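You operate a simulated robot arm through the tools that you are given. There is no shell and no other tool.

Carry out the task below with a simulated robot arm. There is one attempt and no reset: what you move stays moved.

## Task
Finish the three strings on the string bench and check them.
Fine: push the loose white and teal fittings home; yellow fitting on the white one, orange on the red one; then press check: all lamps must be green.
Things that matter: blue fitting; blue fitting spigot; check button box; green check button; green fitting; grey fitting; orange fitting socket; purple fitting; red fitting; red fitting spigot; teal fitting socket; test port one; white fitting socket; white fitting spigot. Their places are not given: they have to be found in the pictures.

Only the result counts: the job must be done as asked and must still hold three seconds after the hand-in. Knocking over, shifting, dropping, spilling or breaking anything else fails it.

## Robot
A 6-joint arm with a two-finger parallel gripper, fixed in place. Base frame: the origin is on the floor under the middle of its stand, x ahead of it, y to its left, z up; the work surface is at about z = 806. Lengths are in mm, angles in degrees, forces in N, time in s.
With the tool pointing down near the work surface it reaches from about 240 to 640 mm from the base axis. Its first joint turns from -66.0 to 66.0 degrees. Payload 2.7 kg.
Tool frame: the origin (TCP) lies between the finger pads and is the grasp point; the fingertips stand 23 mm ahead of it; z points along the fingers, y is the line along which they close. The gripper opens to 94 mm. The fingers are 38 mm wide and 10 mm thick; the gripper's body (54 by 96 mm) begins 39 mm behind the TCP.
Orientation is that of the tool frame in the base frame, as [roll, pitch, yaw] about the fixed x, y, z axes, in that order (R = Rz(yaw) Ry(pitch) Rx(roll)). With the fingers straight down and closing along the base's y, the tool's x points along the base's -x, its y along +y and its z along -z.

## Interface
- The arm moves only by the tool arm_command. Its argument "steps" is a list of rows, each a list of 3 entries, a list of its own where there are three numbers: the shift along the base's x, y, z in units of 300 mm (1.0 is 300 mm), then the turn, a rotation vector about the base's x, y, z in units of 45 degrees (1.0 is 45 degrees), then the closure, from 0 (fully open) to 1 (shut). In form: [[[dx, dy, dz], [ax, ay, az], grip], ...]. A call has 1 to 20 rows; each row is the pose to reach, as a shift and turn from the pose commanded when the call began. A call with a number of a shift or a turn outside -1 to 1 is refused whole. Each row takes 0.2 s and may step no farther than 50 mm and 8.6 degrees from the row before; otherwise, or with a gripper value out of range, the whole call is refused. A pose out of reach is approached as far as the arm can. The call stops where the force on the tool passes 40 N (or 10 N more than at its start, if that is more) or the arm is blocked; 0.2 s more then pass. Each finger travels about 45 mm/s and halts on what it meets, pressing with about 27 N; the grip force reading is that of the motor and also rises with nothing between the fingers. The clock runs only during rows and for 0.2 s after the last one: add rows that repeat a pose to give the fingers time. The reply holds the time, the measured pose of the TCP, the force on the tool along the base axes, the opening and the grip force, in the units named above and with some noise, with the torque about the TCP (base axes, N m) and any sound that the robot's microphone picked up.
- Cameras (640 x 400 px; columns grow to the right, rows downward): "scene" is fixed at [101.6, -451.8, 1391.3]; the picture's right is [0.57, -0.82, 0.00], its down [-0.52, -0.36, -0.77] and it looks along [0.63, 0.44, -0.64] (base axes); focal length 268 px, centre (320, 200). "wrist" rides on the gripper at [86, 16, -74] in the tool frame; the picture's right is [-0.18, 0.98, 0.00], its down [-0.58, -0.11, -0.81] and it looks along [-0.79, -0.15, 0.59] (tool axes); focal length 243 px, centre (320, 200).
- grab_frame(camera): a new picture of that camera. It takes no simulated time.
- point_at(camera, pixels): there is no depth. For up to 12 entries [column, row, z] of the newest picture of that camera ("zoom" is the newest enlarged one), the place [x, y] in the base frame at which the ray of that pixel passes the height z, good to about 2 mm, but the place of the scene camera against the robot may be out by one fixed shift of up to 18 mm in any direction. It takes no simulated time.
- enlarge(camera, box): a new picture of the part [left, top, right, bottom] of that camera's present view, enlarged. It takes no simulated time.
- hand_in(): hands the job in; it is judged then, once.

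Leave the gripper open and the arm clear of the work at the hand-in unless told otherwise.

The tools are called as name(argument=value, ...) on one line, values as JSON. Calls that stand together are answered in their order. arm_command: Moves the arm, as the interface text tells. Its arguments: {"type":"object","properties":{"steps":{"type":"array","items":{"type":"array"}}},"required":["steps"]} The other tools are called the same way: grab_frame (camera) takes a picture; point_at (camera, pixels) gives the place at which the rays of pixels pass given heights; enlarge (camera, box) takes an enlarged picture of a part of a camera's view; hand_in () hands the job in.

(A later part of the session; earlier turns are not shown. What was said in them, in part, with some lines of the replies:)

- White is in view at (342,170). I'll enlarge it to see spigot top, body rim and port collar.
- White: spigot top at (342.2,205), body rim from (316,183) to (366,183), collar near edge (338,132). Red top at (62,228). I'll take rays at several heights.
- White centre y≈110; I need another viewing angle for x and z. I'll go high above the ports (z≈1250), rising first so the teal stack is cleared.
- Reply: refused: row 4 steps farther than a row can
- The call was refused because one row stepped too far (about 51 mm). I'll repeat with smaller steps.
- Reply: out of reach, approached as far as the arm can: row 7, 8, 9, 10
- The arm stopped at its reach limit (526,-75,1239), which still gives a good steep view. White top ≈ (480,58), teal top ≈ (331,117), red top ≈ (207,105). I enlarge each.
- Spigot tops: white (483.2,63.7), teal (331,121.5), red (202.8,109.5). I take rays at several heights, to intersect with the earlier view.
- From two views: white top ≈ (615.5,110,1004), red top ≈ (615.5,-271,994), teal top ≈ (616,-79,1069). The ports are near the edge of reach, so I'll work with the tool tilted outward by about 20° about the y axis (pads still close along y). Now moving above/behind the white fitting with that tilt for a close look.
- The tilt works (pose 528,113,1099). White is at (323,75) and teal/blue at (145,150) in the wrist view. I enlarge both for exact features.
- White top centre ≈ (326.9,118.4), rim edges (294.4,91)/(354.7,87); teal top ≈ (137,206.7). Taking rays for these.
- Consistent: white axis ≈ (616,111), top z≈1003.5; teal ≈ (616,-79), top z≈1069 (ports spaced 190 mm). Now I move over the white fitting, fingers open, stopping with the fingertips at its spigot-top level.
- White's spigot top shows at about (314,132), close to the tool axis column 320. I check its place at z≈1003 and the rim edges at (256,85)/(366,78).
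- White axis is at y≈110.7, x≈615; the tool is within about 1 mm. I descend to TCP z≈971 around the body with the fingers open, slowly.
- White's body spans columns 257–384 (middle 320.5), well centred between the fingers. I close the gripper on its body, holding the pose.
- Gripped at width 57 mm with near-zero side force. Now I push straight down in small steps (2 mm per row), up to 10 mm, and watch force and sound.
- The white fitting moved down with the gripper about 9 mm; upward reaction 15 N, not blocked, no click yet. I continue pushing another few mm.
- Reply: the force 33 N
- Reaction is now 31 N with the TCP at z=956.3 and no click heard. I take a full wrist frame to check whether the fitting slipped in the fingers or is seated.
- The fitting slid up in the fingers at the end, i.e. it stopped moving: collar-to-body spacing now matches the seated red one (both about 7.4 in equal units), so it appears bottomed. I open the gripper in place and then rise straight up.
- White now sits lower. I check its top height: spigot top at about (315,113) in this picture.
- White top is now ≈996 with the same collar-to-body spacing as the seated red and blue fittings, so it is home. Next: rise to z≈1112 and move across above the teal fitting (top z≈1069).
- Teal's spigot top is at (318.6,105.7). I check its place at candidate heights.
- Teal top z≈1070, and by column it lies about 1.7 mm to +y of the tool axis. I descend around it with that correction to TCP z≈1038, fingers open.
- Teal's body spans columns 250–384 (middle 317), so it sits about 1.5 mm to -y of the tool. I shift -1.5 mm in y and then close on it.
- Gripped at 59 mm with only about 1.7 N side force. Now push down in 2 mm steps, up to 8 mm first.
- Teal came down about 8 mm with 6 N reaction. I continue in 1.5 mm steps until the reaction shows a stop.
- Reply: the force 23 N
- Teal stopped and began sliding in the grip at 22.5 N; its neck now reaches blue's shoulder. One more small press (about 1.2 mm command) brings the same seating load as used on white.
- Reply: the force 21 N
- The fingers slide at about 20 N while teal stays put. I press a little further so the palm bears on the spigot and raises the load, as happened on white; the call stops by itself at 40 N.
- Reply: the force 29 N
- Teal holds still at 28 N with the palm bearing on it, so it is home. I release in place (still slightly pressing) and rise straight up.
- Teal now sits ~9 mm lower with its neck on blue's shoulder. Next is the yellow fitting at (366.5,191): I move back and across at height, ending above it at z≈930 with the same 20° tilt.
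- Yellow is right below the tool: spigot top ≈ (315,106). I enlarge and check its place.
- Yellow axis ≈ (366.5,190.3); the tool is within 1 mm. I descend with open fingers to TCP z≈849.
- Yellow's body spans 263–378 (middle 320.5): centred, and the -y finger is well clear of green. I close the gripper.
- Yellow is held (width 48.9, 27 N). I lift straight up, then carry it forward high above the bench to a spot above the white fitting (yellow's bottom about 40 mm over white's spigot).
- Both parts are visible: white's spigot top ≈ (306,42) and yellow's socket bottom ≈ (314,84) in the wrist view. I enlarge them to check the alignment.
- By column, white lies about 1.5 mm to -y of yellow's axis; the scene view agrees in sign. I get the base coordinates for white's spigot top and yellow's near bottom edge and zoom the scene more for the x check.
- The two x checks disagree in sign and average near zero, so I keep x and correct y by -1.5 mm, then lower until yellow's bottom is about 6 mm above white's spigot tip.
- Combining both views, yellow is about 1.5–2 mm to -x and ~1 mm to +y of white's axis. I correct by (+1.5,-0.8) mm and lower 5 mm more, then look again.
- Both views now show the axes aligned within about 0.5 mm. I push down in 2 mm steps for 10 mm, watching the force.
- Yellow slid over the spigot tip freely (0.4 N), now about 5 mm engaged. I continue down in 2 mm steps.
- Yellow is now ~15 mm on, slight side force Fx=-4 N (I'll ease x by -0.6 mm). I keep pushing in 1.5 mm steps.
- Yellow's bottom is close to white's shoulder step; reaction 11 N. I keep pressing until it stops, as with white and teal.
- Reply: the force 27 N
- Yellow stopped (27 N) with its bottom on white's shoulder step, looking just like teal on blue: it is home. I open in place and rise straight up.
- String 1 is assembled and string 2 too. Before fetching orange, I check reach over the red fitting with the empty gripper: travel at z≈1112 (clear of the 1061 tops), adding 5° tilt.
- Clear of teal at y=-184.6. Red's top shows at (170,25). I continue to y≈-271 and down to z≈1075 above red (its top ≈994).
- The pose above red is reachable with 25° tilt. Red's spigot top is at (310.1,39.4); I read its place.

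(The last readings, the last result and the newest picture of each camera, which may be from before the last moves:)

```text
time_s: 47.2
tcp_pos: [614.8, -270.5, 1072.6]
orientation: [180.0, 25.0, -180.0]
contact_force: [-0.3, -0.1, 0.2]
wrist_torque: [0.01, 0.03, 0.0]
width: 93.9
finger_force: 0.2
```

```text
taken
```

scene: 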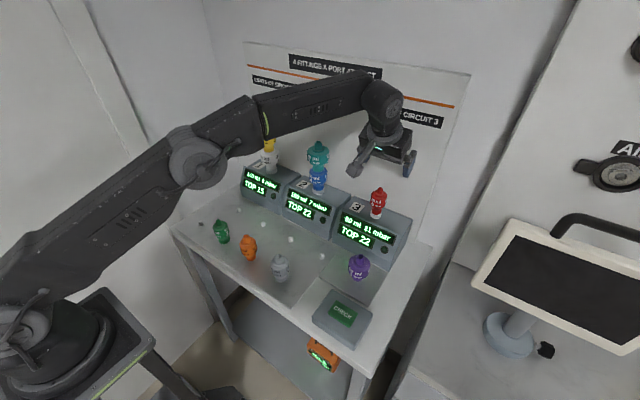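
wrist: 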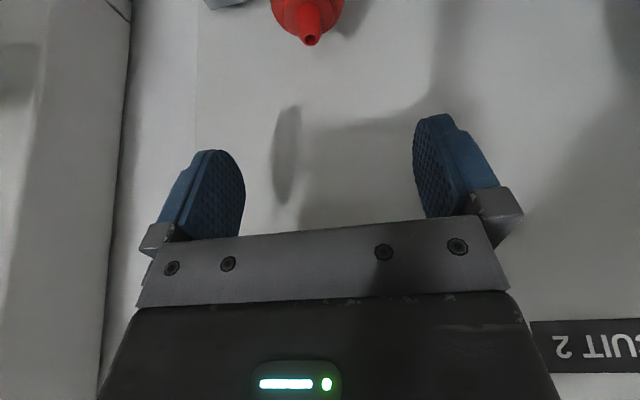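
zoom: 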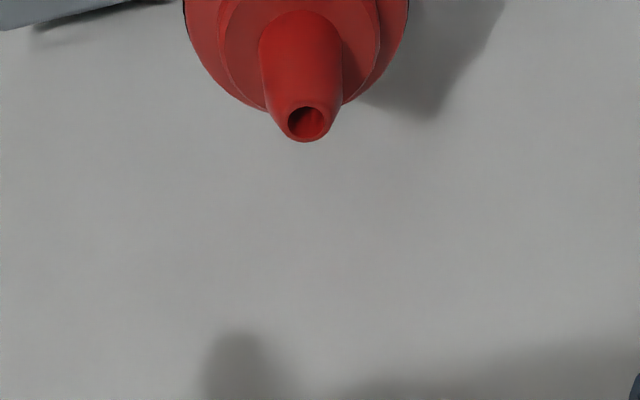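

Red axis ≈ (616,-270), top z≈993. Now I go back and across to hover over the orange fitting at about (366,-32), z≈930, keeping the 25° tilt.

arm_command(steps=[[[-0.15, 0, 0], [0, 0, 0], 0], [[-0.3, 0.017, 0], [0, 0, 0], 0], [[-0.433, 0.083, 0], [0, 0, 0], 0], [[-0.533, 0.2, 0], [0, 0, 0], 0], [[-0.617, 0.333, -0.017], [0, 0, 0], 0], [[-0.683, 0.467, -0.067], [0, 0, 0], 0], [[-0.74, 0.593, -0.15], [0, 0, 0], 0], [[-0.783, 0.693, -0.26], [0, 0, 0], 0], [[-0.817, 0.767, -0.373], [0, 0, 0], 0], [[-0.83, 0.795, -0.475], [0, 0, 0], 0], [[-0.83, 0.795, -0.475], [0, 0, 0], 0]])

grab_frame(camera="wrist")

enlarge(camera="wrist", box=[245, 0, 385, 130])

```text
time_s: 49.6
tcp_pos: [367.8, -33.2, 929.3]
orientation: [179.8, 24.9, -179.9]
contact_force: [0.3, 0.2, -0.1]
wrist_torque: [0.01, -0.02, 0.02]
width: 94.2
finger_force: 0.0
```

```text
taken
```

wrist: 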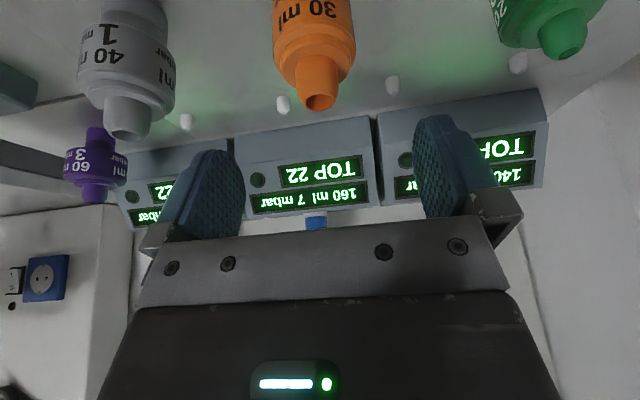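

```text
3.08 times, centred on (315, 65) of wrist
```

zoom: 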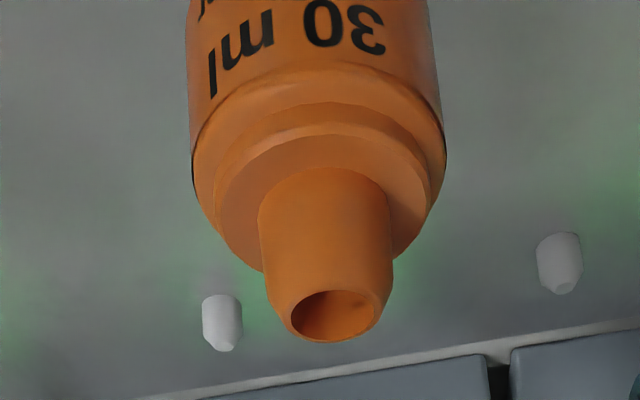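

Orange's spigot top is at (319.9,101.7). I compute its place.

point_at(camera="wrist", pixels=[[319.9, 101.7, 882], [319.9, 101.7, 885], [319.9, 101.7, 888], [319.9, 101.7, 891], [277, 50, 858], [359.5, 48, 858]])

```text
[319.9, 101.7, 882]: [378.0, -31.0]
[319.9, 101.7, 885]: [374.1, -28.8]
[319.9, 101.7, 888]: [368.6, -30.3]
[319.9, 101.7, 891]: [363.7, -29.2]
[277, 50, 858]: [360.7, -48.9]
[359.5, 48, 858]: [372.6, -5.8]
```

Orange is at about (367,-30), top z≈889. I shift +2.5 mm in y and descend around it to TCP z≈853.

arm_command(steps=[[[0, 0.008, -0.06], [0, 0, 0], 0], [[0, 0.008, -0.12], [0, 0, 0], 0], [[0, 0.008, -0.17], [0, 0, 0], 0], [[0, 0.008, -0.21], [0, 0, 0], 0], [[0, 0.008, -0.24], [0, 0, 0], 0], [[0, 0.008, -0.254], [0, 0, 0], 0], [[0, 0.008, -0.254], [0, 0, 0], 0]])

grab_frame(camera="wrist")

enlarge(camera="scene", box=[180, 170, 310, 290])

```text
time_s: 51.2
tcp_pos: [368.7, -29.9, 854.4]
orientation: [180.0, 25.0, -179.9]
contact_force: [-0.6, 0.9, 0.6]
wrist_torque: [-0.02, 0.02, 0.01]
width: 93.9
finger_force: 0.0
out of reach, approached as far as the arm can: row 1, 2
```

```text
taken
```

wrist: 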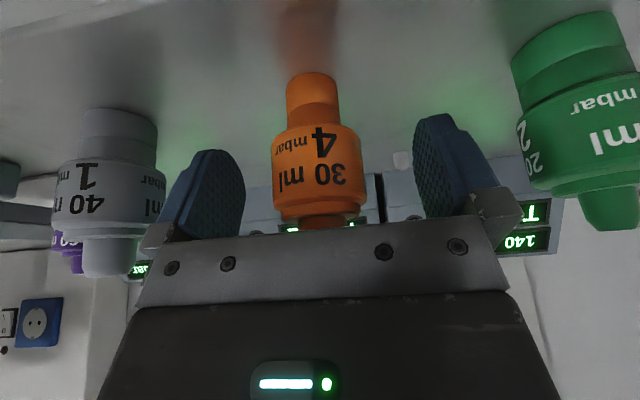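

```text
3.33 times, centred on (245, 230) of scene
```

zoom: 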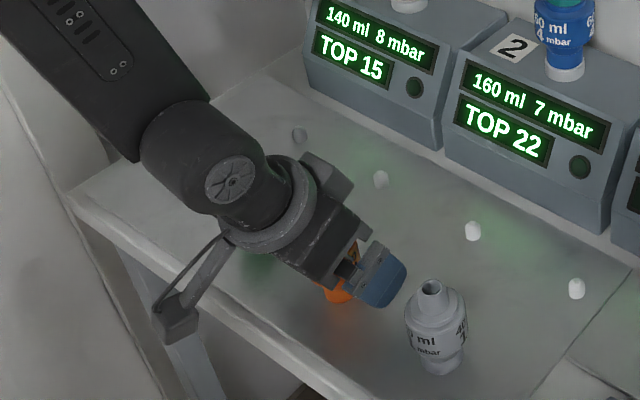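

Orange is between the fingers (body about 272–367). I enlarge to check the centring before closing.

enlarge(camera="wrist", box=[230, 60, 430, 240])

```text
2.22 times, centred on (330, 150) of wrist
```

zoom: 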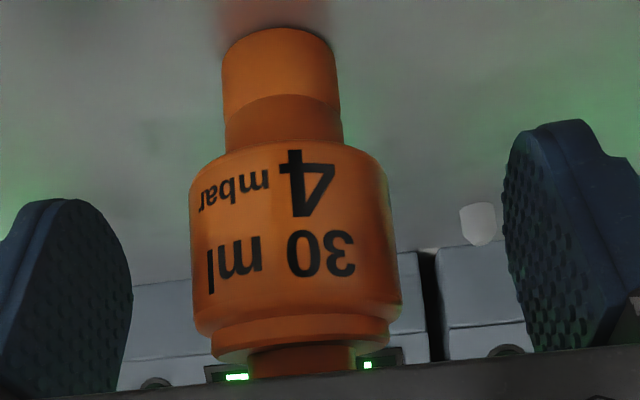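

Centring is within about 0.6 mm at the TCP row. I close the gripper on orange.

arm_command(steps=[[[0, -0.001, 0], [0, 0, 0], 0.3], [[0, -0.001, 0], [0, 0, 0], 0.6], [[0, -0.001, 0], [0, 0, 0], 1], [[0, -0.001, 0], [0, 0, 0], 1], [[0, -0.001, 0], [0, 0, 0], 1], [[0, -0.001, 0], [0, 0, 0], 1]])

grab_frame(camera="wrist")

```text
time_s: 52.6
tcp_pos: [366.8, -30.5, 853.1]
orientation: [180.0, 25.0, -179.9]
contact_force: [-0.7, -0.3, -0.4]
wrist_torque: [-0.02, -0.01, 0.01]
width: 41.1
finger_force: 27.2
```

```text
taken
```

wrist: 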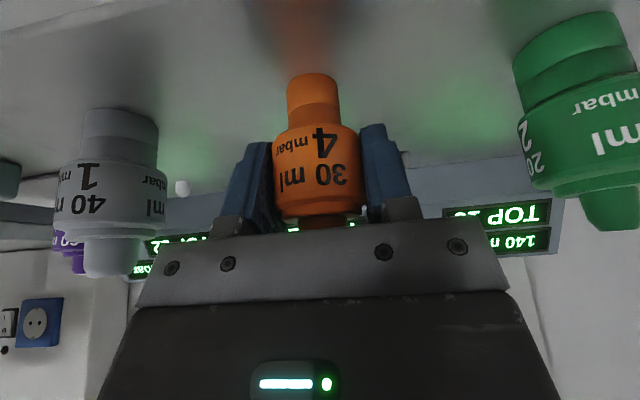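

Orange is held (41 mm, 27 N). I lift it, then carry it high over the bench to a spot above red (bottom about 40 mm above red's spigot).

arm_command(steps=[[[0, 0, 0.083], [0, 0, 0], 1], [[0.033, 0, 0.2], [0, 0, 0], 1], [[0.083, 0, 0.333], [0, 0, 0], 1], [[0.133, -0.017, 0.467], [0, 0, 0], 1], [[0.167, -0.05, 0.6], [0, 0, 0], 1], [[0.217, -0.133, 0.71], [0, 0, 0], 1], [[0.283, -0.267, 0.75], [0, 0, 0], 1], [[0.367, -0.4, 0.757], [0, 0, 0], 1], [[0.467, -0.523, 0.757], [0, 0, 0], 1], [[0.567, -0.64, 0.757], [0, 0, 0], 1], [[0.667, -0.74, 0.757], [0, 0, 0], 1], [[0.767, -0.79, 0.757], [0, 0, 0], 1], [[0.83, -0.798, 0.757], [0, 0, 0], 1], [[0.83, -0.798, 0.757], [0, 0, 0], 1]])

grab_frame(camera="wrist")

grab_frame(camera="scene")

```text
time_s: 55.6
tcp_pos: [617.0, -271.7, 1081.1]
orientation: [179.8, 24.9, 180.0]
contact_force: [-1.1, -0.4, -1.5]
wrist_torque: [-0.02, 0.01, 0.04]
width: 40.7
finger_force: 26.5
out of reach, approached as far as the arm can: row 2
```

```text
taken
```

wrist: 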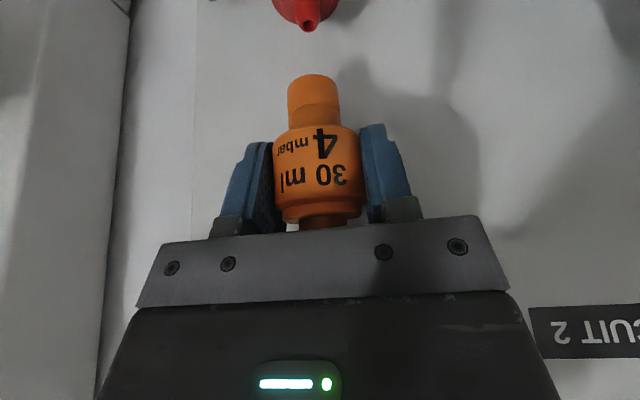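

```text
taken
```

scene: 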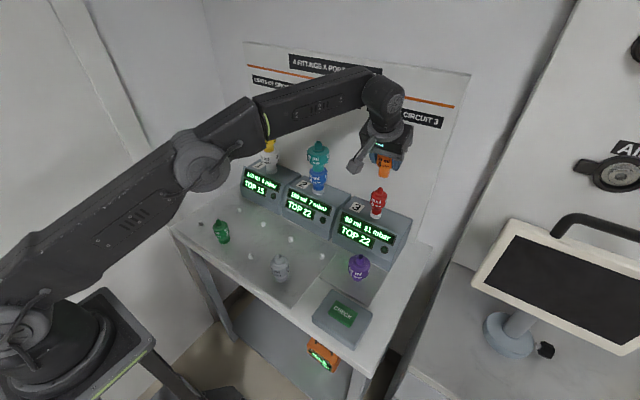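

Orange hovers above red. I enlarge both views to check axis alignment.

enlarge(camera="wrist", box=[255, 0, 375, 115])

enlarge(camera="scene", box=[358, 150, 408, 200])

enlarge(camera="scene", box=[358, 175, 408, 225])

```text
3.48 times, centred on (315, 58) of wrist
```

zoom: 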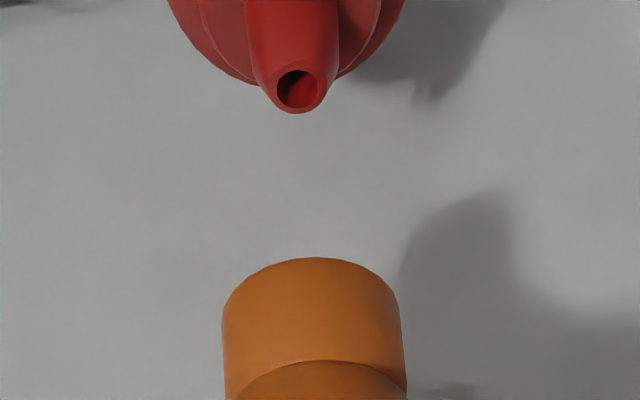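

```text
8.00 times, centred on (383, 175) of scene
```

zoom: 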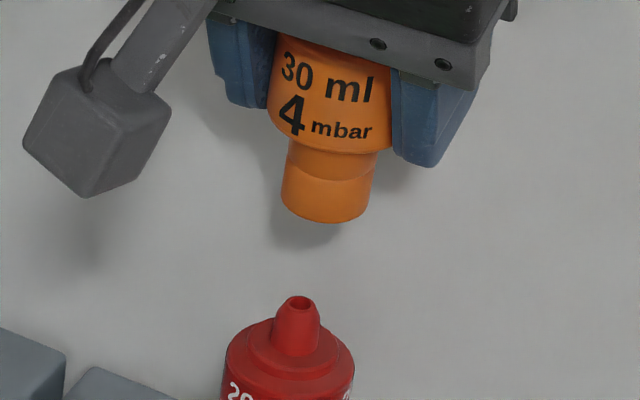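

```text
8.00 times, centred on (383, 200) of scene
```

zoom: 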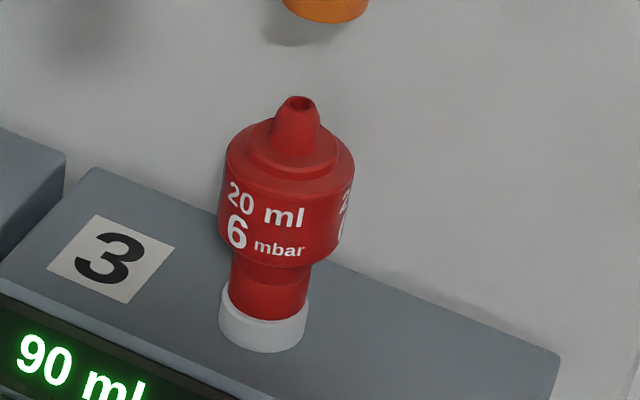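

Estimates: orange is roughly 2 mm to +x and ~0.7 mm to -y of red's axis. I correct by (-1.5,+0.6) mm and lower until the gap is about 8 mm, then look again.

arm_command(steps=[[[-0.005, 0.002, -0.03], [0, 0, 0], 1], [[-0.005, 0.002, -0.06], [0, 0, 0], 1], [[-0.005, 0.002, -0.09], [0, 0, 0], 1], [[-0.005, 0.002, -0.107], [0, 0, 0], 1], [[-0.005, 0.002, -0.107], [0, 0, 0], 1]])

enlarge(camera="wrist", box=[255, 0, 375, 115])

enlarge(camera="scene", box=[362, 165, 402, 205])

```text
time_s: 56.8
tcp_pos: [615.4, -269.9, 1049.0]
orientation: [-179.9, 25.0, -179.9]
contact_force: [0.4, 0.3, -0.2]
wrist_torque: [0.01, 0.01, -0.02]
width: 40.4
finger_force: 27.3
```

```text
3.48 times, centred on (315, 58) of wrist
```

zoom: 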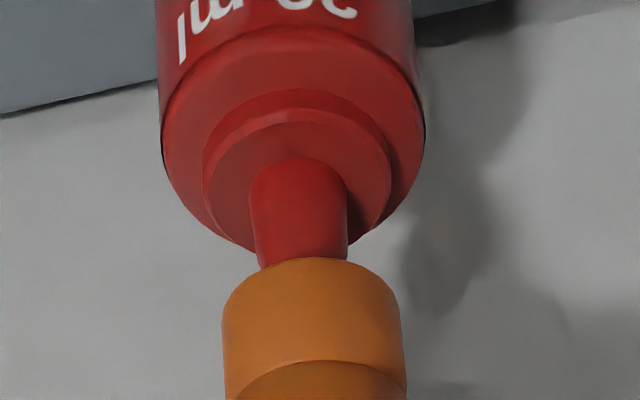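

```text
10.00 times, centred on (382, 185) of scene
```

zoom: 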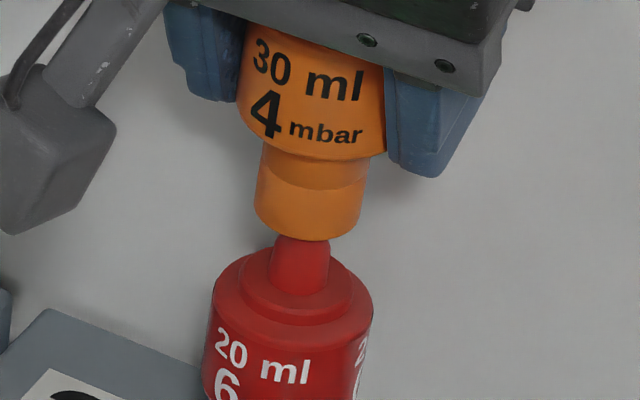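

Now x is aligned and orange is about 0.6 mm to +y. I correct -0.6 mm in y and push down in 2 mm steps for 10 mm, watching forces.

arm_command(steps=[[[0, -0.002, -0.005], [0, 0, 0], 1], [[0, -0.002, -0.012], [0, 0, 0], 1], [[0, -0.002, -0.019], [0, 0, 0], 1], [[0, -0.002, -0.026], [0, 0, 0], 1], [[0, -0.002, -0.033], [0, 0, 0], 1], [[0, -0.002, -0.04], [0, 0, 0], 1]])

enlarge(camera="wrist", box=[255, 0, 375, 115])

enlarge(camera="scene", box=[362, 165, 402, 205])

```text
time_s: 58.2
tcp_pos: [614.0, -270.4, 1037.2]
orientation: [-180.0, 25.0, -180.0]
contact_force: [0.0, 1.1, -1.0]
wrist_torque: [-0.03, 0.01, 0.01]
width: 40.8
finger_force: 27.7
```

```text
3.48 times, centred on (315, 58) of wrist
```

zoom: 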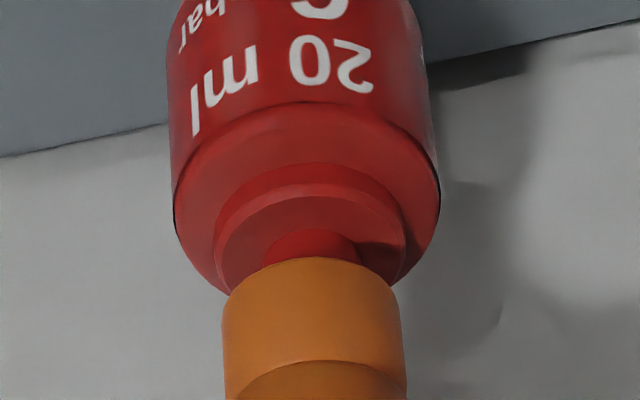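

```text
10.00 times, centred on (382, 185) of scene
```

zoom: 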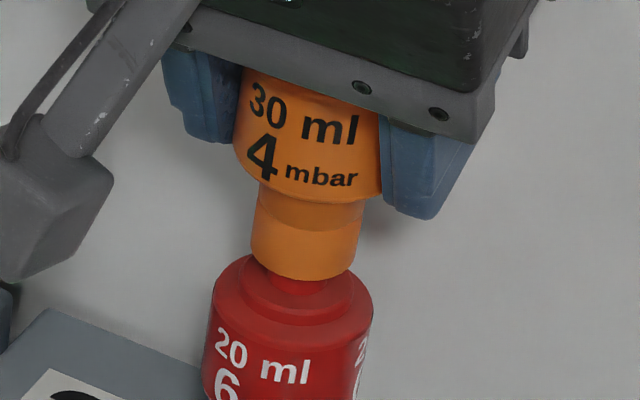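

No contact force yet and orange's socket already surrounds red's spigot. I continue down in 2 mm steps.

arm_command(steps=[[[0, 0, -0.007], [0, 0, 0], 1], [[0, 0, -0.014], [0, 0, 0], 1], [[0, 0, -0.021], [0, 0, 0], 1], [[0, 0, -0.027], [0, 0, 0], 1]])

enlarge(camera="wrist", box=[255, 0, 375, 115])

enlarge(camera="scene", box=[362, 165, 402, 205])

```text
time_s: 59.2
tcp_pos: [614.9, -270.0, 1030.0]
orientation: [-179.9, 25.1, 180.0]
contact_force: [2.0, -0.5, 1.4]
wrist_torque: [0.01, -0.11, -0.01]
width: 40.4
finger_force: 27.1
```

```text
3.48 times, centred on (315, 58) of wrist
```

zoom: 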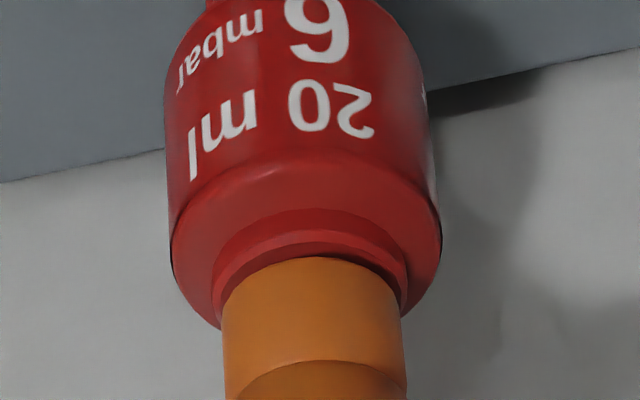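

```text
10.00 times, centred on (382, 185) of scene
```

zoom: 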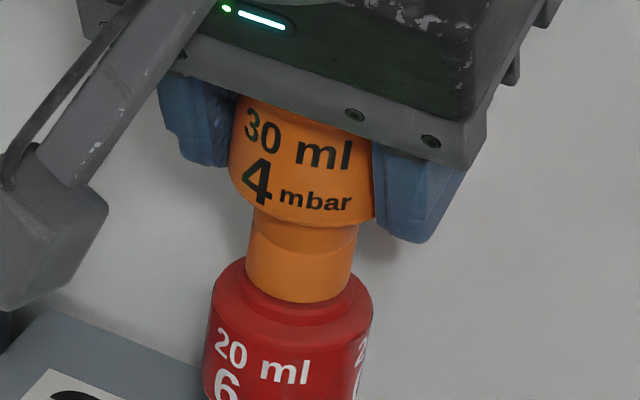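

Orange is on the spigot near red's shoulder with little force (Fx 2 N). I press on in 1.5 mm steps until it stops.

arm_command(steps=[[[0, 0, -0.005], [0, 0, 0], 1], [[0, 0, -0.01], [0, 0, 0], 1], [[0, 0, -0.015], [0, 0, 0], 1], [[0, 0, -0.02], [0, 0, 0], 1]])

enlarge(camera="wrist", box=[255, 20, 375, 135])

enlarge(camera="scene", box=[362, 165, 402, 205])

```text
time_s: 60.2
tcp_pos: [615.9, -270.2, 1028.0]
orientation: [-179.8, 25.4, -179.9]
contact_force: [-0.3, 4.5, 21.3]
wrist_torque: [0.35, 0.19, 0.01]
width: 40.9
finger_force: 27.9
```

```text
3.48 times, centred on (315, 78) of wrist
```

zoom: 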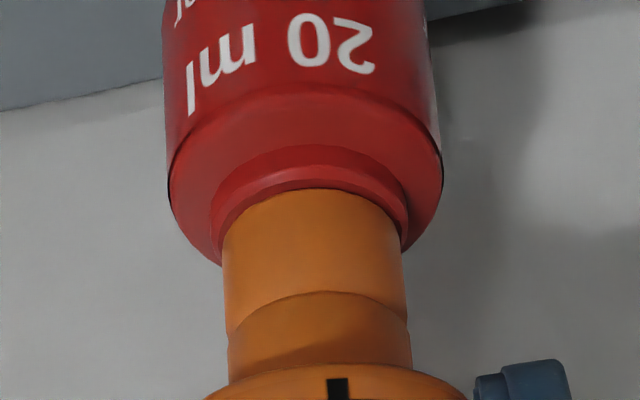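

```text
10.00 times, centred on (382, 185) of scene
```

zoom: 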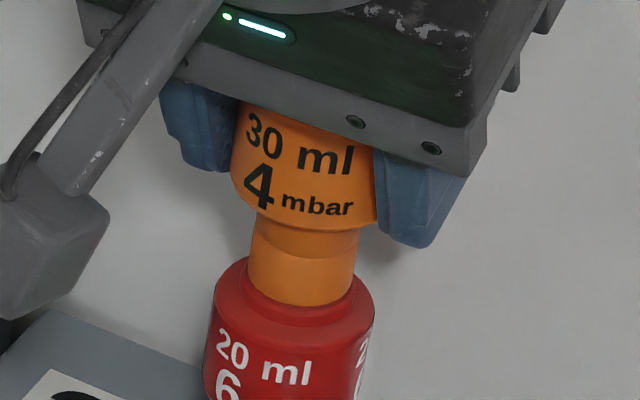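

Orange stopped on red's shoulder: 21 N and the TCP lags the command by about 4 mm. I press slightly more to give the same seating load (about 28 N) as the others.

arm_command(steps=[[[0, 0, -0.003], [0, 0, 0], 1], [[0, 0, -0.006], [0, 0, 0], 1], [[0, 0, -0.008], [0, 0, 0], 1]])

enlarge(camera="wrist", box=[255, 20, 375, 135])

enlarge(camera="scene", box=[362, 165, 402, 205])

```text
time_s: 61.0
tcp_pos: [616.8, -270.6, 1022.7]
orientation: [-179.9, 25.3, -180.0]
contact_force: [0.2, 5.1, 21.9]
wrist_torque: [0.37, 0.07, 0.01]
width: 41.0
finger_force: 27.3
```

```text
3.48 times, centred on (315, 78) of wrist
```

zoom: 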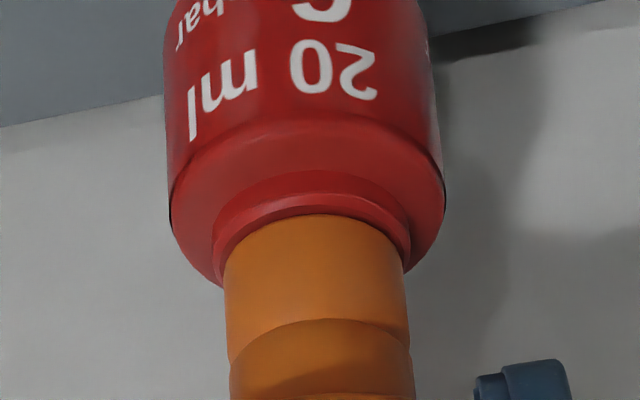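

```text
10.00 times, centred on (382, 185) of scene
```

zoom: 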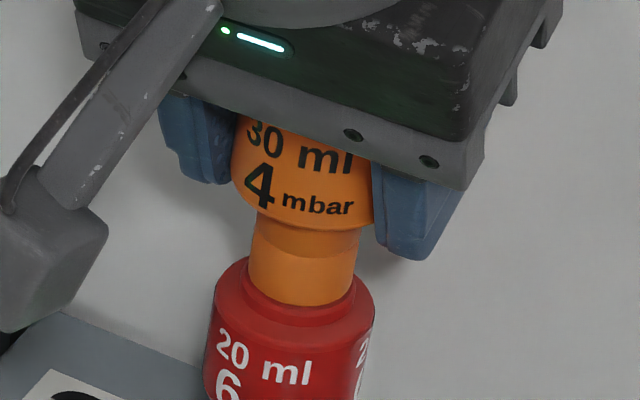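

The fingers slid 5 mm while orange stayed (steady 22 N slip), so it is against its stop. One more small press lets the palm bear on it for a firmer check.

arm_command(steps=[[[0, 0, -0.003], [0, 0, 0], 1], [[0, 0, -0.006], [0, 0, 0], 1], [[0, 0, -0.006], [0, 0, 0], 1]])

enlarge(camera="scene", box=[362, 165, 402, 205])

grab_frame(camera="wrist")

```text
time_s: 61.8
tcp_pos: [615.1, -271.2, 1023.1]
orientation: [-179.8, 25.5, -180.0]
contact_force: [3.8, 5.1, 23.8]
wrist_torque: [0.39, -0.09, -0.03]
width: 41.2
finger_force: 27.5
```

```text
10.00 times, centred on (382, 185) of scene
```

zoom: 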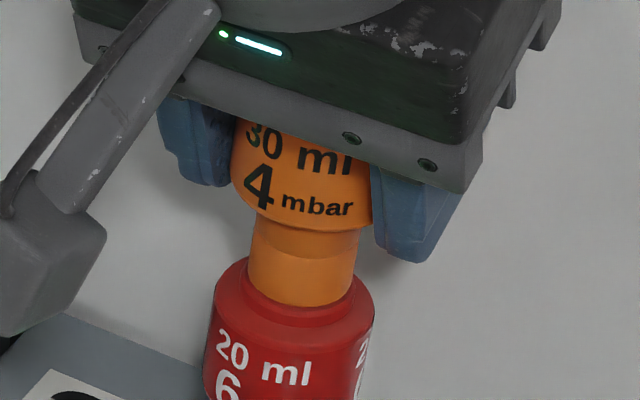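

```text
taken
```

wrist: 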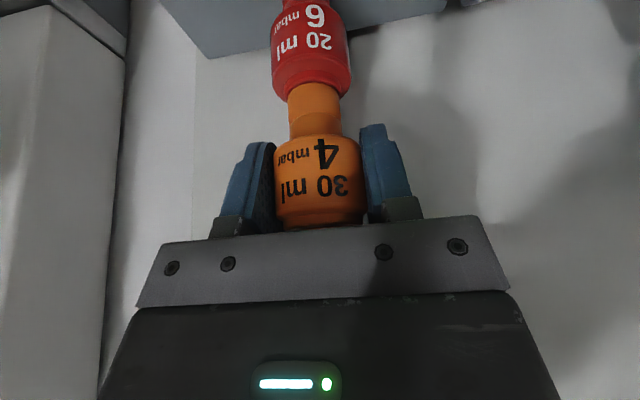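

Still unmoved at 24 N. One last tiny press (1 mm) and then I release in place and rise.

arm_command(steps=[[[0, 0, -0.003], [0, 0, 0], 1], [[0, 0, -0.004], [0, 0, 0], 1]])

```text
time_s: 62.4
tcp_pos: [615.0, -270.0, 1022.4]
orientation: [-179.7, 25.4, -179.9]
contact_force: [1.7, 6.9, 27.0]
wrist_torque: [0.49, -0.03, -0.01]
width: 41.0
finger_force: 26.1
```

The load reached 27 N with orange fixed, so it is seated. I open in place and rise straight up.

arm_command(steps=[[[0, 0, 0.0], [0, 0, 0], 0.3], [[0, 0, 0.003], [0, 0, 0], 0], [[0, 0, 0.006], [0, 0, 0], 0], [[0, 0, 0.006], [0, 0, 0], 0], [[0, 0, 0.03], [0, 0, 0], 0], [[0, 0, 0.1], [0, 0, 0], 0], [[0, 0, 0.18], [0, 0, 0], 0], [[0, 0, 0.26], [0, 0, 0], 0], [[0, 0, 0.26], [0, 0, 0], 0]])

grab_frame(camera="wrist")

enlarge(camera="scene", box=[345, 150, 425, 230])

enlarge(camera="scene", box=[240, 115, 350, 205])

```text
time_s: 64.4
tcp_pos: [613.8, -271.7, 1096.5]
orientation: [180.0, 24.9, 179.9]
contact_force: [-0.3, 0.2, -0.9]
wrist_torque: [-0.05, -0.01, -0.04]
width: 94.1
finger_force: 0.1
```

```text
taken
```

wrist: 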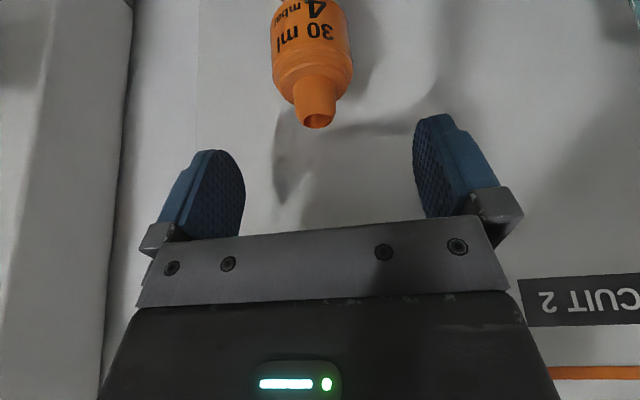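

```text
5.00 times, centred on (385, 190) of scene
```

zoom: 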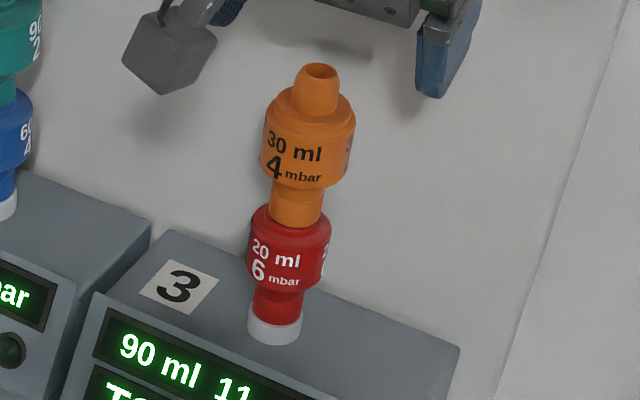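

```text
4.44 times, centred on (295, 160) of scene
```

zoom: 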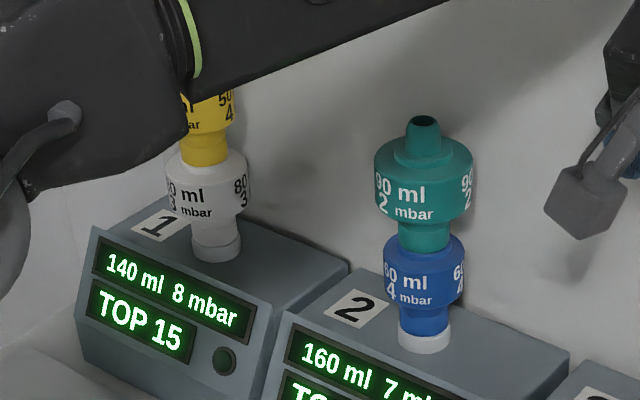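

All three strings look complete. Now to the CHECK button: I retreat from the ports, turn the tool back to straight down, close the fingers and hover where the wrist camera can see the button.

arm_command(steps=[[[-0.14, 0, 0], [0, 0.07, 0], 0], [[-0.28, -0.02, 0], [0, 0.14, 0], 0], [[-0.42, -0.04, -0.03], [0, 0.21, 0], 0], [[-0.55, -0.06, -0.09], [0, 0.28, 0], 0.3], [[-0.68, -0.08, -0.15], [0, 0.35, 0], 0.6], [[-0.81, -0.11, -0.21], [0, 0.42, 0], 1], [[-0.93, -0.14, -0.27], [0, 0.49, 0], 1], [[-0.99, -0.16, -0.32], [0, 0.555, 0], 1], [[-0.99, -0.16, -0.32], [0, 0.555, 0], 1]])

grab_frame(camera="wrist")

grab_frame(camera="scene")

```text
time_s: 66.4
tcp_pos: [318.3, -317.8, 1000.0]
orientation: [-180.0, 0.0, -179.9]
contact_force: [-0.4, 0.4, 1.0]
wrist_torque: [0.04, -0.03, 0.0]
width: 0.0
finger_force: 26.8
```

```text
taken
```

wrist: 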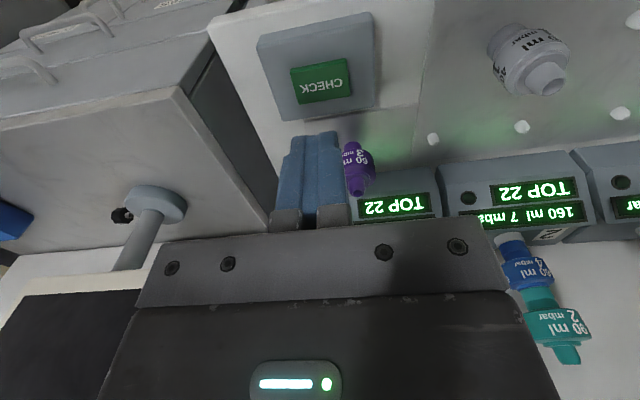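

```text
taken
```

scene: 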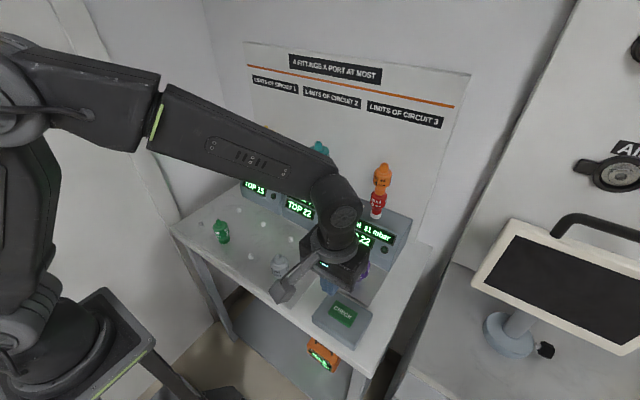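

The CHECK button is at about (322,82) in the wrist view, box around it. I compute its place at a few candidate heights and enlarge to see its height.

enlarge(camera="wrist", box=[245, 0, 395, 130])

point_at(camera="wrist", pixels=[[322, 81, 830], [322, 81, 840], [322, 81, 850], [322, 81, 860], [290, 70, 845], [349, 53, 845], [354, 95, 845], [302, 104, 845]])

point_at(camera="scene", pixels=[[342, 314, 830], [342, 314, 840], [342, 314, 850], [342, 314, 860]])

```text
3.08 times, centred on (320, 65) of wrist
```

zoom: 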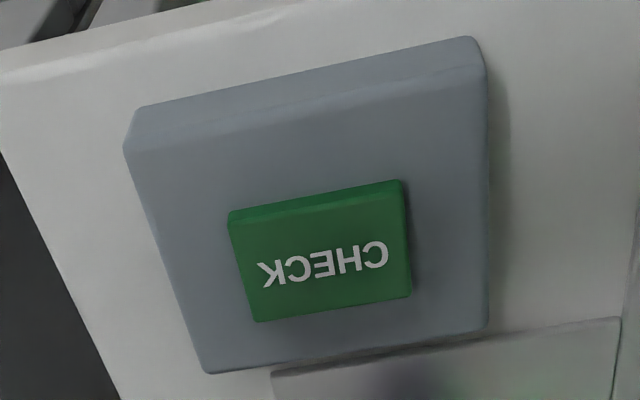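

```text
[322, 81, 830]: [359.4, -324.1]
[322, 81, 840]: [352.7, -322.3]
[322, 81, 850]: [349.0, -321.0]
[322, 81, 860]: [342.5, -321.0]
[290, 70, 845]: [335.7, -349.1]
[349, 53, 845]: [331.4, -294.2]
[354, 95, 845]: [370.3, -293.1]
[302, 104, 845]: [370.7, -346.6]
```

```text
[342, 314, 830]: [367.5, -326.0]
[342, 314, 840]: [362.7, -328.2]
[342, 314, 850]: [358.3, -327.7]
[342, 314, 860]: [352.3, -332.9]
```

The button is about 54×38 mm. To fix its height I take a second, lower view from z≈920 a bit further back.

arm_command(steps=[[[-0.05, 0, -0.1], [0, 0, 0], 1], [[-0.093, -0.005, -0.2], [0, 0, 0], 1], [[-0.093, -0.005, -0.267], [0, 0, 0], 1], [[-0.093, -0.005, -0.267], [0, 0, 0], 1]])

grab_frame(camera="wrist")

enlarge(camera="wrist", box=[235, 40, 415, 180])

```text
time_s: 67.4
tcp_pos: [289.0, -321.4, 918.5]
orientation: [-180.0, -0.1, -180.0]
contact_force: [0.2, 0.0, -0.1]
wrist_torque: [0.01, -0.01, 0.01]
width: 0.3
finger_force: 27.4
```

```text
taken
```

wrist: 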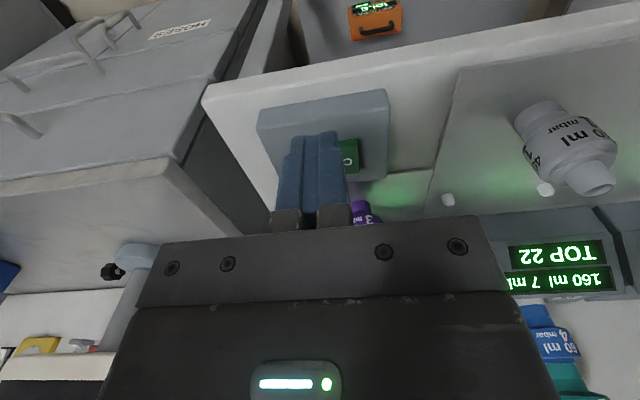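

```text
2.86 times, centred on (325, 110) of wrist
```

zoom: 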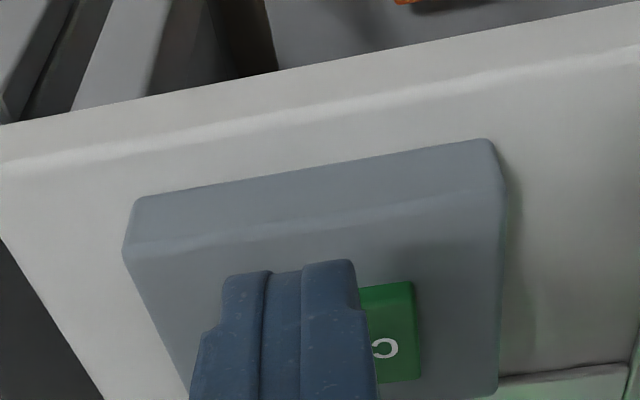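

The closed fingers hide most of the button here, but the box's corners are visible. I use those and the button's near-right corner from both views to find heights.

point_at(camera="wrist", pixels=[[382.3, 88.7, 806], [387.9, 104, 820], [387.9, 104, 830], [387.9, 104, 840], [357.5, 139, 820], [357.5, 139, 830], [357.5, 139, 840], [357.5, 139, 850]])

```text
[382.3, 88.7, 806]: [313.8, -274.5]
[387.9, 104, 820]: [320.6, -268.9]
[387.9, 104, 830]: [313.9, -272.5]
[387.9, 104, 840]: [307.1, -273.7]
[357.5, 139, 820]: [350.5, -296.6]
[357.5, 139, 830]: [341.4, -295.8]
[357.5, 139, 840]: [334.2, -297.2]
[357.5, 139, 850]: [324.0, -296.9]
```

The button spans about x 346–376, y -349…-294, top near z≈834. I move over its centre (361,-321) with the closed fingertips about 30 mm above it.

arm_command(steps=[[[0.08, 0, 0], [0, 0, 0], 1], [[0.16, 0.001, -0.03], [0, 0, 0], 1], [[0.24, 0.001, -0.07], [0, 0, 0], 1], [[0.24, 0.001, -0.095], [0, 0, 0], 1], [[0.24, 0.001, -0.095], [0, 0, 0], 1]])

enlarge(camera="scene", box=[270, 240, 400, 360])

grab_frame(camera="wrist")

```text
time_s: 68.6
tcp_pos: [361.8, -320.1, 890.8]
orientation: [-180.0, -0.1, -180.0]
contact_force: [-0.8, 0.3, -0.5]
wrist_torque: [0.02, 0.03, 0.01]
width: 0.0
finger_force: 27.4
```

```text
3.33 times, centred on (335, 300) of scene
```

zoom: 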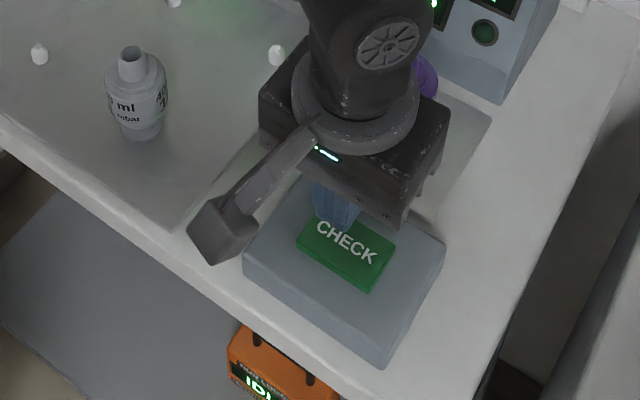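

```text
taken
```

wrist: 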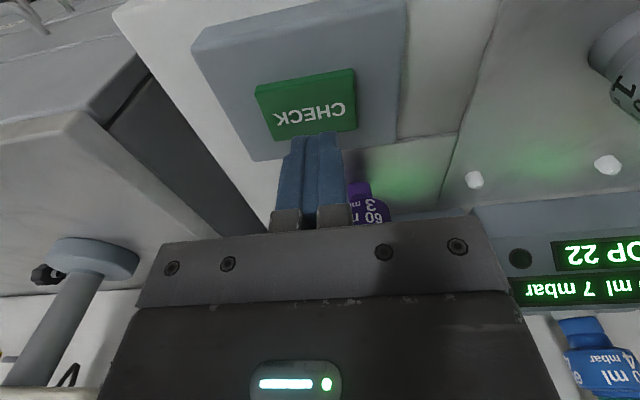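

The tool axis meets the picture at (320,110) at button height, while the button's centre is near (310,112), so I shift 5 mm to -y. Then I lower to about 5 mm above the button.

arm_command(steps=[[[0, -0.017, 0], [0, 0, 0], 1], [[0, -0.017, -0.04], [0, 0, 0], 1], [[0, -0.017, -0.07], [0, 0, 0], 1], [[0, -0.017, -0.09], [0, 0, 0], 1], [[0, -0.017, -0.09], [0, 0, 0], 1]])

enlarge(camera="scene", box=[290, 270, 390, 360])

grab_frame(camera="wrist")

```text
time_s: 69.8
tcp_pos: [360.7, -325.4, 863.3]
orientation: [-180.0, 0.0, -180.0]
contact_force: [-0.7, -0.3, 0.0]
wrist_torque: [0.01, 0.02, -0.03]
width: 0.0
finger_force: 26.9
```

```text
4.44 times, centred on (340, 315) of scene
```

zoom: 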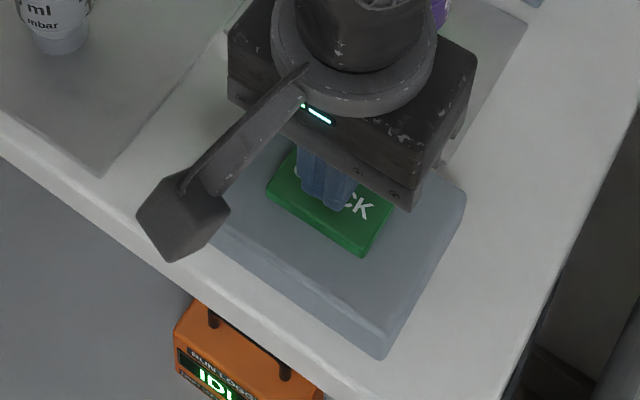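

```text
taken
```

wrist: 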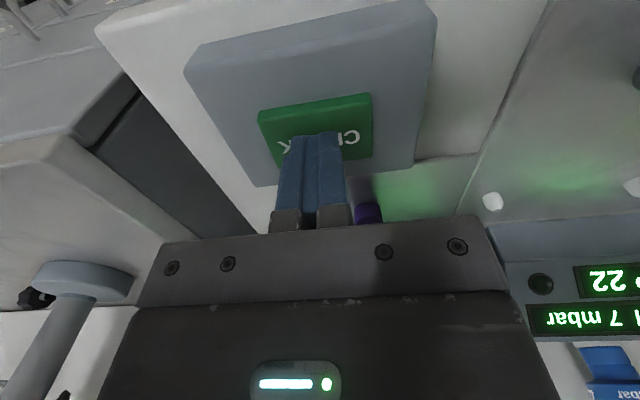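

The fingertips are right over the button. I press down in 1 mm steps and watch for contact force and sound.

arm_command(steps=[[[0, 0, -0.005], [0, 0, 0], 1], [[0, 0, -0.01], [0, 0, 0], 1], [[0, 0, -0.015], [0, 0, 0], 1], [[0, 0, -0.02], [0, 0, 0], 1], [[0, 0, -0.024], [0, 0, 0], 1]])

grab_frame(camera="scene")

```text
time_s: 71.0
tcp_pos: [362.1, -324.4, 856.9]
orientation: [-180.0, 0.0, -180.0]
contact_force: [-0.7, 2.3, 8.0]
wrist_torque: [0.04, 0.04, 0.0]
width: 0.0
finger_force: 27.5
heard: click
```

```text
taken
```

scene: 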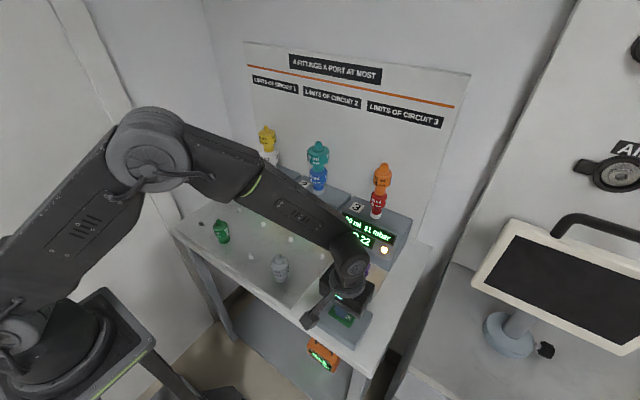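

A click was heard at 8 N. A lamp on box 3 lit up at (384,250). I lift off and then look at all the lamps.

arm_command(steps=[[[0, 0, 0.03], [0, 0, 0], 1], [[0, 0, 0.13], [0, 0, 0], 1], [[-0.05, 0, 0.26], [0, 0, 0], 1], [[-0.1, 0.0, 0.38], [0, 0, 0], 1], [[-0.15, 0.0, 0.48], [0, 0, 0], 1], [[-0.15, 0.0, 0.48], [0, 0, 0], 1]])

grab_frame(camera="scene")

grab_frame(camera="wrist")

enlarge(camera="scene", box=[235, 130, 425, 280])

```text
time_s: 72.4
tcp_pos: [317.8, -323.6, 1001.6]
orientation: [-179.9, 0.0, 180.0]
contact_force: [-1.0, -0.4, -0.3]
wrist_torque: [0.0, -0.01, 0.0]
width: 0.0
finger_force: 27.1
```

```text
taken
```

scene: 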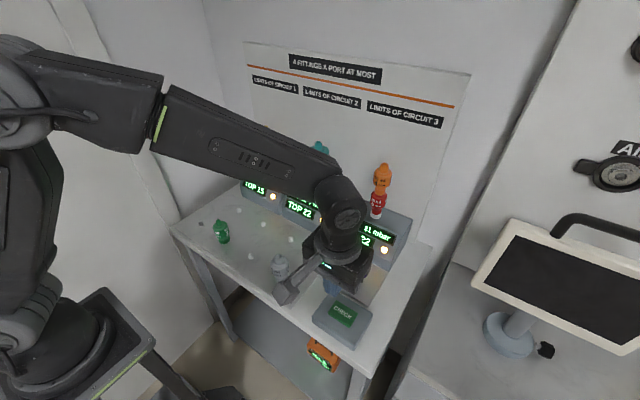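

```text
taken
```

wrist: 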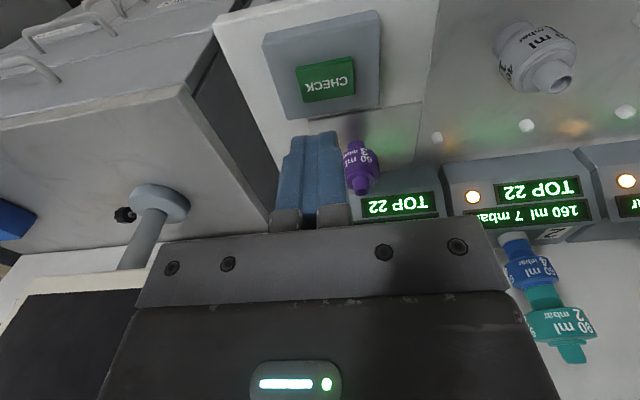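

```text
2.67 times, centred on (330, 205) of scene
```

zoom: 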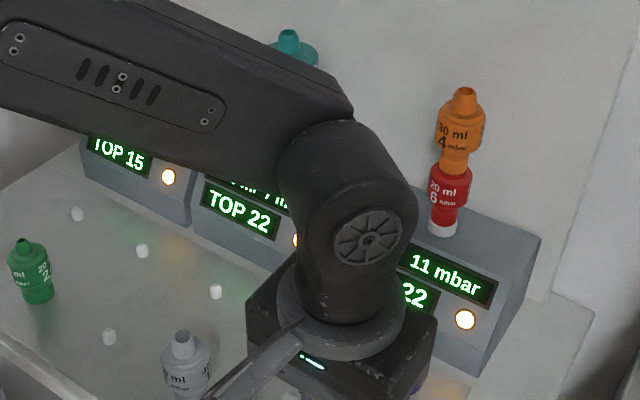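

All visible lamps are amber, possibly a test in progress. I wait about 3 s while moving up and back so the lamps come into view, opening the gripper.

arm_command(steps=[[[0, 0.0, 0.12], [0, 0, 0], 0.5], [[0, 0.0, 0.24], [0, 0, 0], 0], [[0, 0.0, 0.36], [0, 0, 0], 0], [[0, 0.0, 0.36], [0, 0, 0], 0], [[0, 0.0, 0.36], [0, 0, 0], 0], [[0, 0.0, 0.36], [0, 0, 0], 0], [[0, 0.0, 0.36], [0, 0, 0], 0], [[0, 0.0, 0.36], [0, 0, 0], 0], [[0, 0.0, 0.36], [0, 0, 0], 0], [[0, 0.0, 0.36], [0, 0, 0], 0], [[0, 0.0, 0.36], [0, 0, 0], 0], [[0, 0.0, 0.36], [0, 0, 0], 0], [[0, 0.0, 0.36], [0, 0, 0], 0], [[0, 0.0, 0.36], [0, 0, 0], 0], [[0, 0.0, 0.36], [0, 0, 0], 0]])

grab_frame(camera="scene")

grab_frame(camera="wrist")

```text
time_s: 75.6
tcp_pos: [317.9, -322.9, 1110.5]
orientation: [180.0, 0.1, -180.0]
contact_force: [-0.4, -0.7, -0.1]
wrist_torque: [-0.01, 0.02, -0.02]
width: 94.1
finger_force: 0.1
```

```text
taken
```

scene: 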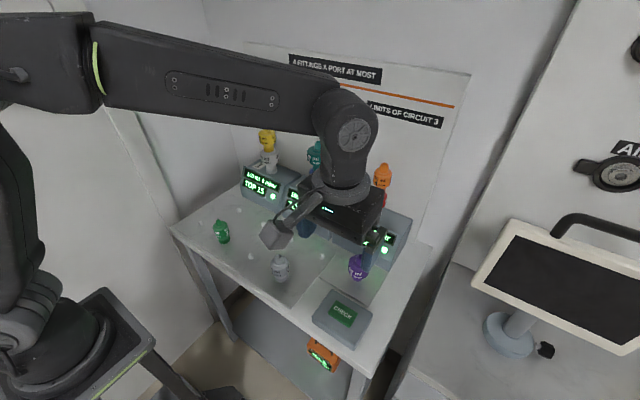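

```text
taken
```

wrist: 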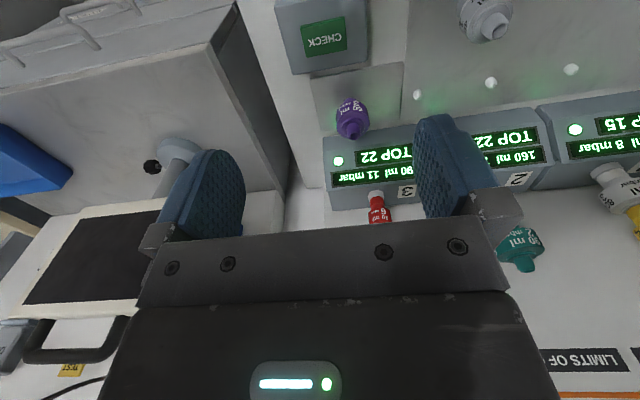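

Lamps 1 (272,196 scene) and 3 (384,250) are green; lamp 2 is hidden by the finger. I retreat the arm high and away to see everything.

arm_command(steps=[[[0, 0.05, 0.12], [0, 0, 0], 0], [[-0.03, 0.15, 0.22], [0, 0, 0], 0], [[-0.05, 0.3, 0.25], [0, 0, 0], 0], [[-0.05, 0.45, 0.25], [0, 0, 0], 0], [[-0.05, 0.6, 0.25], [0, 0, 0], 0], [[-0.05, 0.75, 0.25], [0, 0, 0], 0], [[-0.05, 0.9, 0.25], [0, 0, 0], 0], [[-0.05, 0.98, 0.25], [0, 0, 0], 0], [[-0.05, 0.98, 0.25], [0, 0, 0], 0]])

grab_frame(camera="scene")

enlarge(camera="scene", box=[225, 110, 425, 270])

enlarge(camera="scene", box=[180, 200, 400, 380])

grab_frame(camera="wrist")

```text
time_s: 77.6
tcp_pos: [302.3, -30.7, 1184.1]
orientation: [-179.9, 0.1, 179.9]
contact_force: [0.1, -0.3, 0.4]
wrist_torque: [0.01, 0.0, 0.04]
width: 93.9
finger_force: 0.0
```

```text
taken
```

scene: 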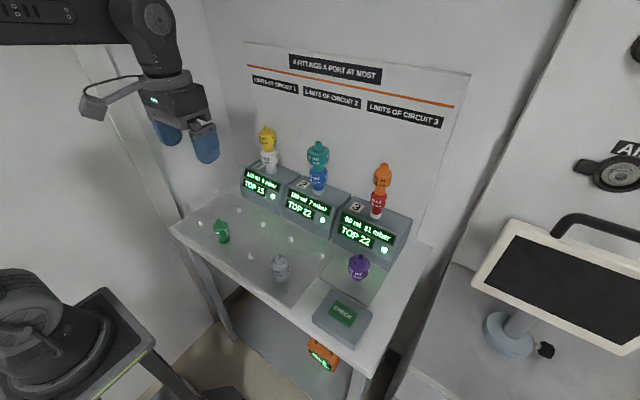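

```text
2.50 times, centred on (325, 190) of scene
```

zoom: 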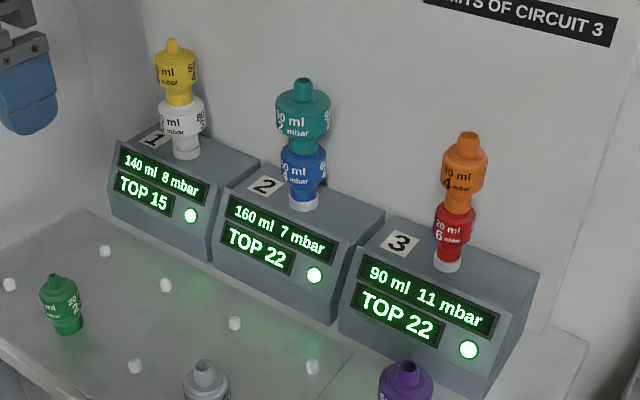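

```text
2.22 times, centred on (290, 290) of scene
```

zoom: 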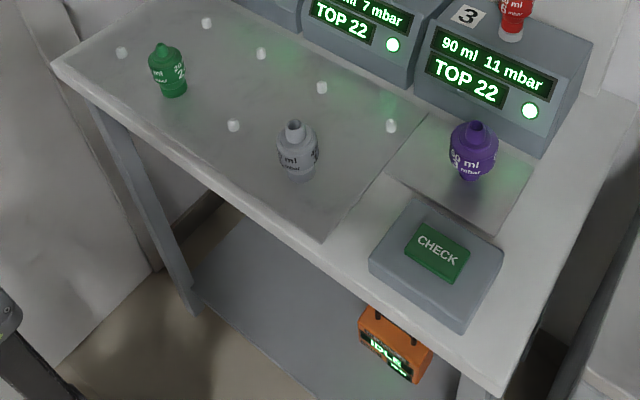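

```text
taken
```

wrist: 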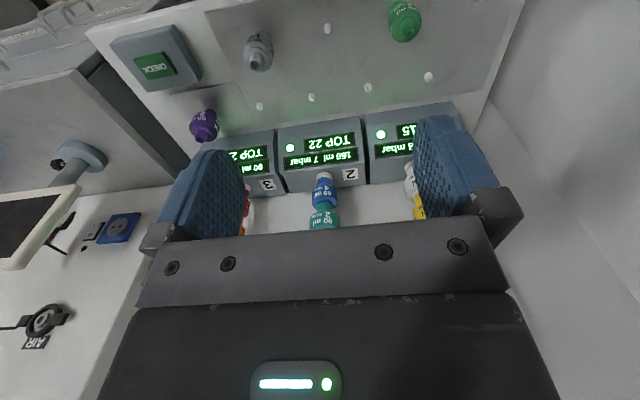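

All three lamps are green: box 1 at (272,196), box 2 at (321,220) and box 3 at (382,250). Green, grey and purple have not moved, the gripper is open and the arm is clear, so I hand in.

hand_in()

```text
The job is handed in.
```

I finished the three strings, pressed the check button, and all three lamps turned green. The job is handed in; the hand-in gave no verdict.

- **String 1:** I pushed the white fitting home on port one, and the yellow fitting is seated on it.
- **String 2:** I pushed the teal fitting home on the blue one.
- **String 3:** The orange fitting is seated on the red one.

The seating presses reached about 27 to 31 N, and each fitting stopped moving before I let go. The button clicked at about 8 N. The lamps first showed amber, and all three were green within about six seconds.

The green, grey and purple fittings look undisturbed. At the hand-in the gripper was open and the arm was clear of the bench.
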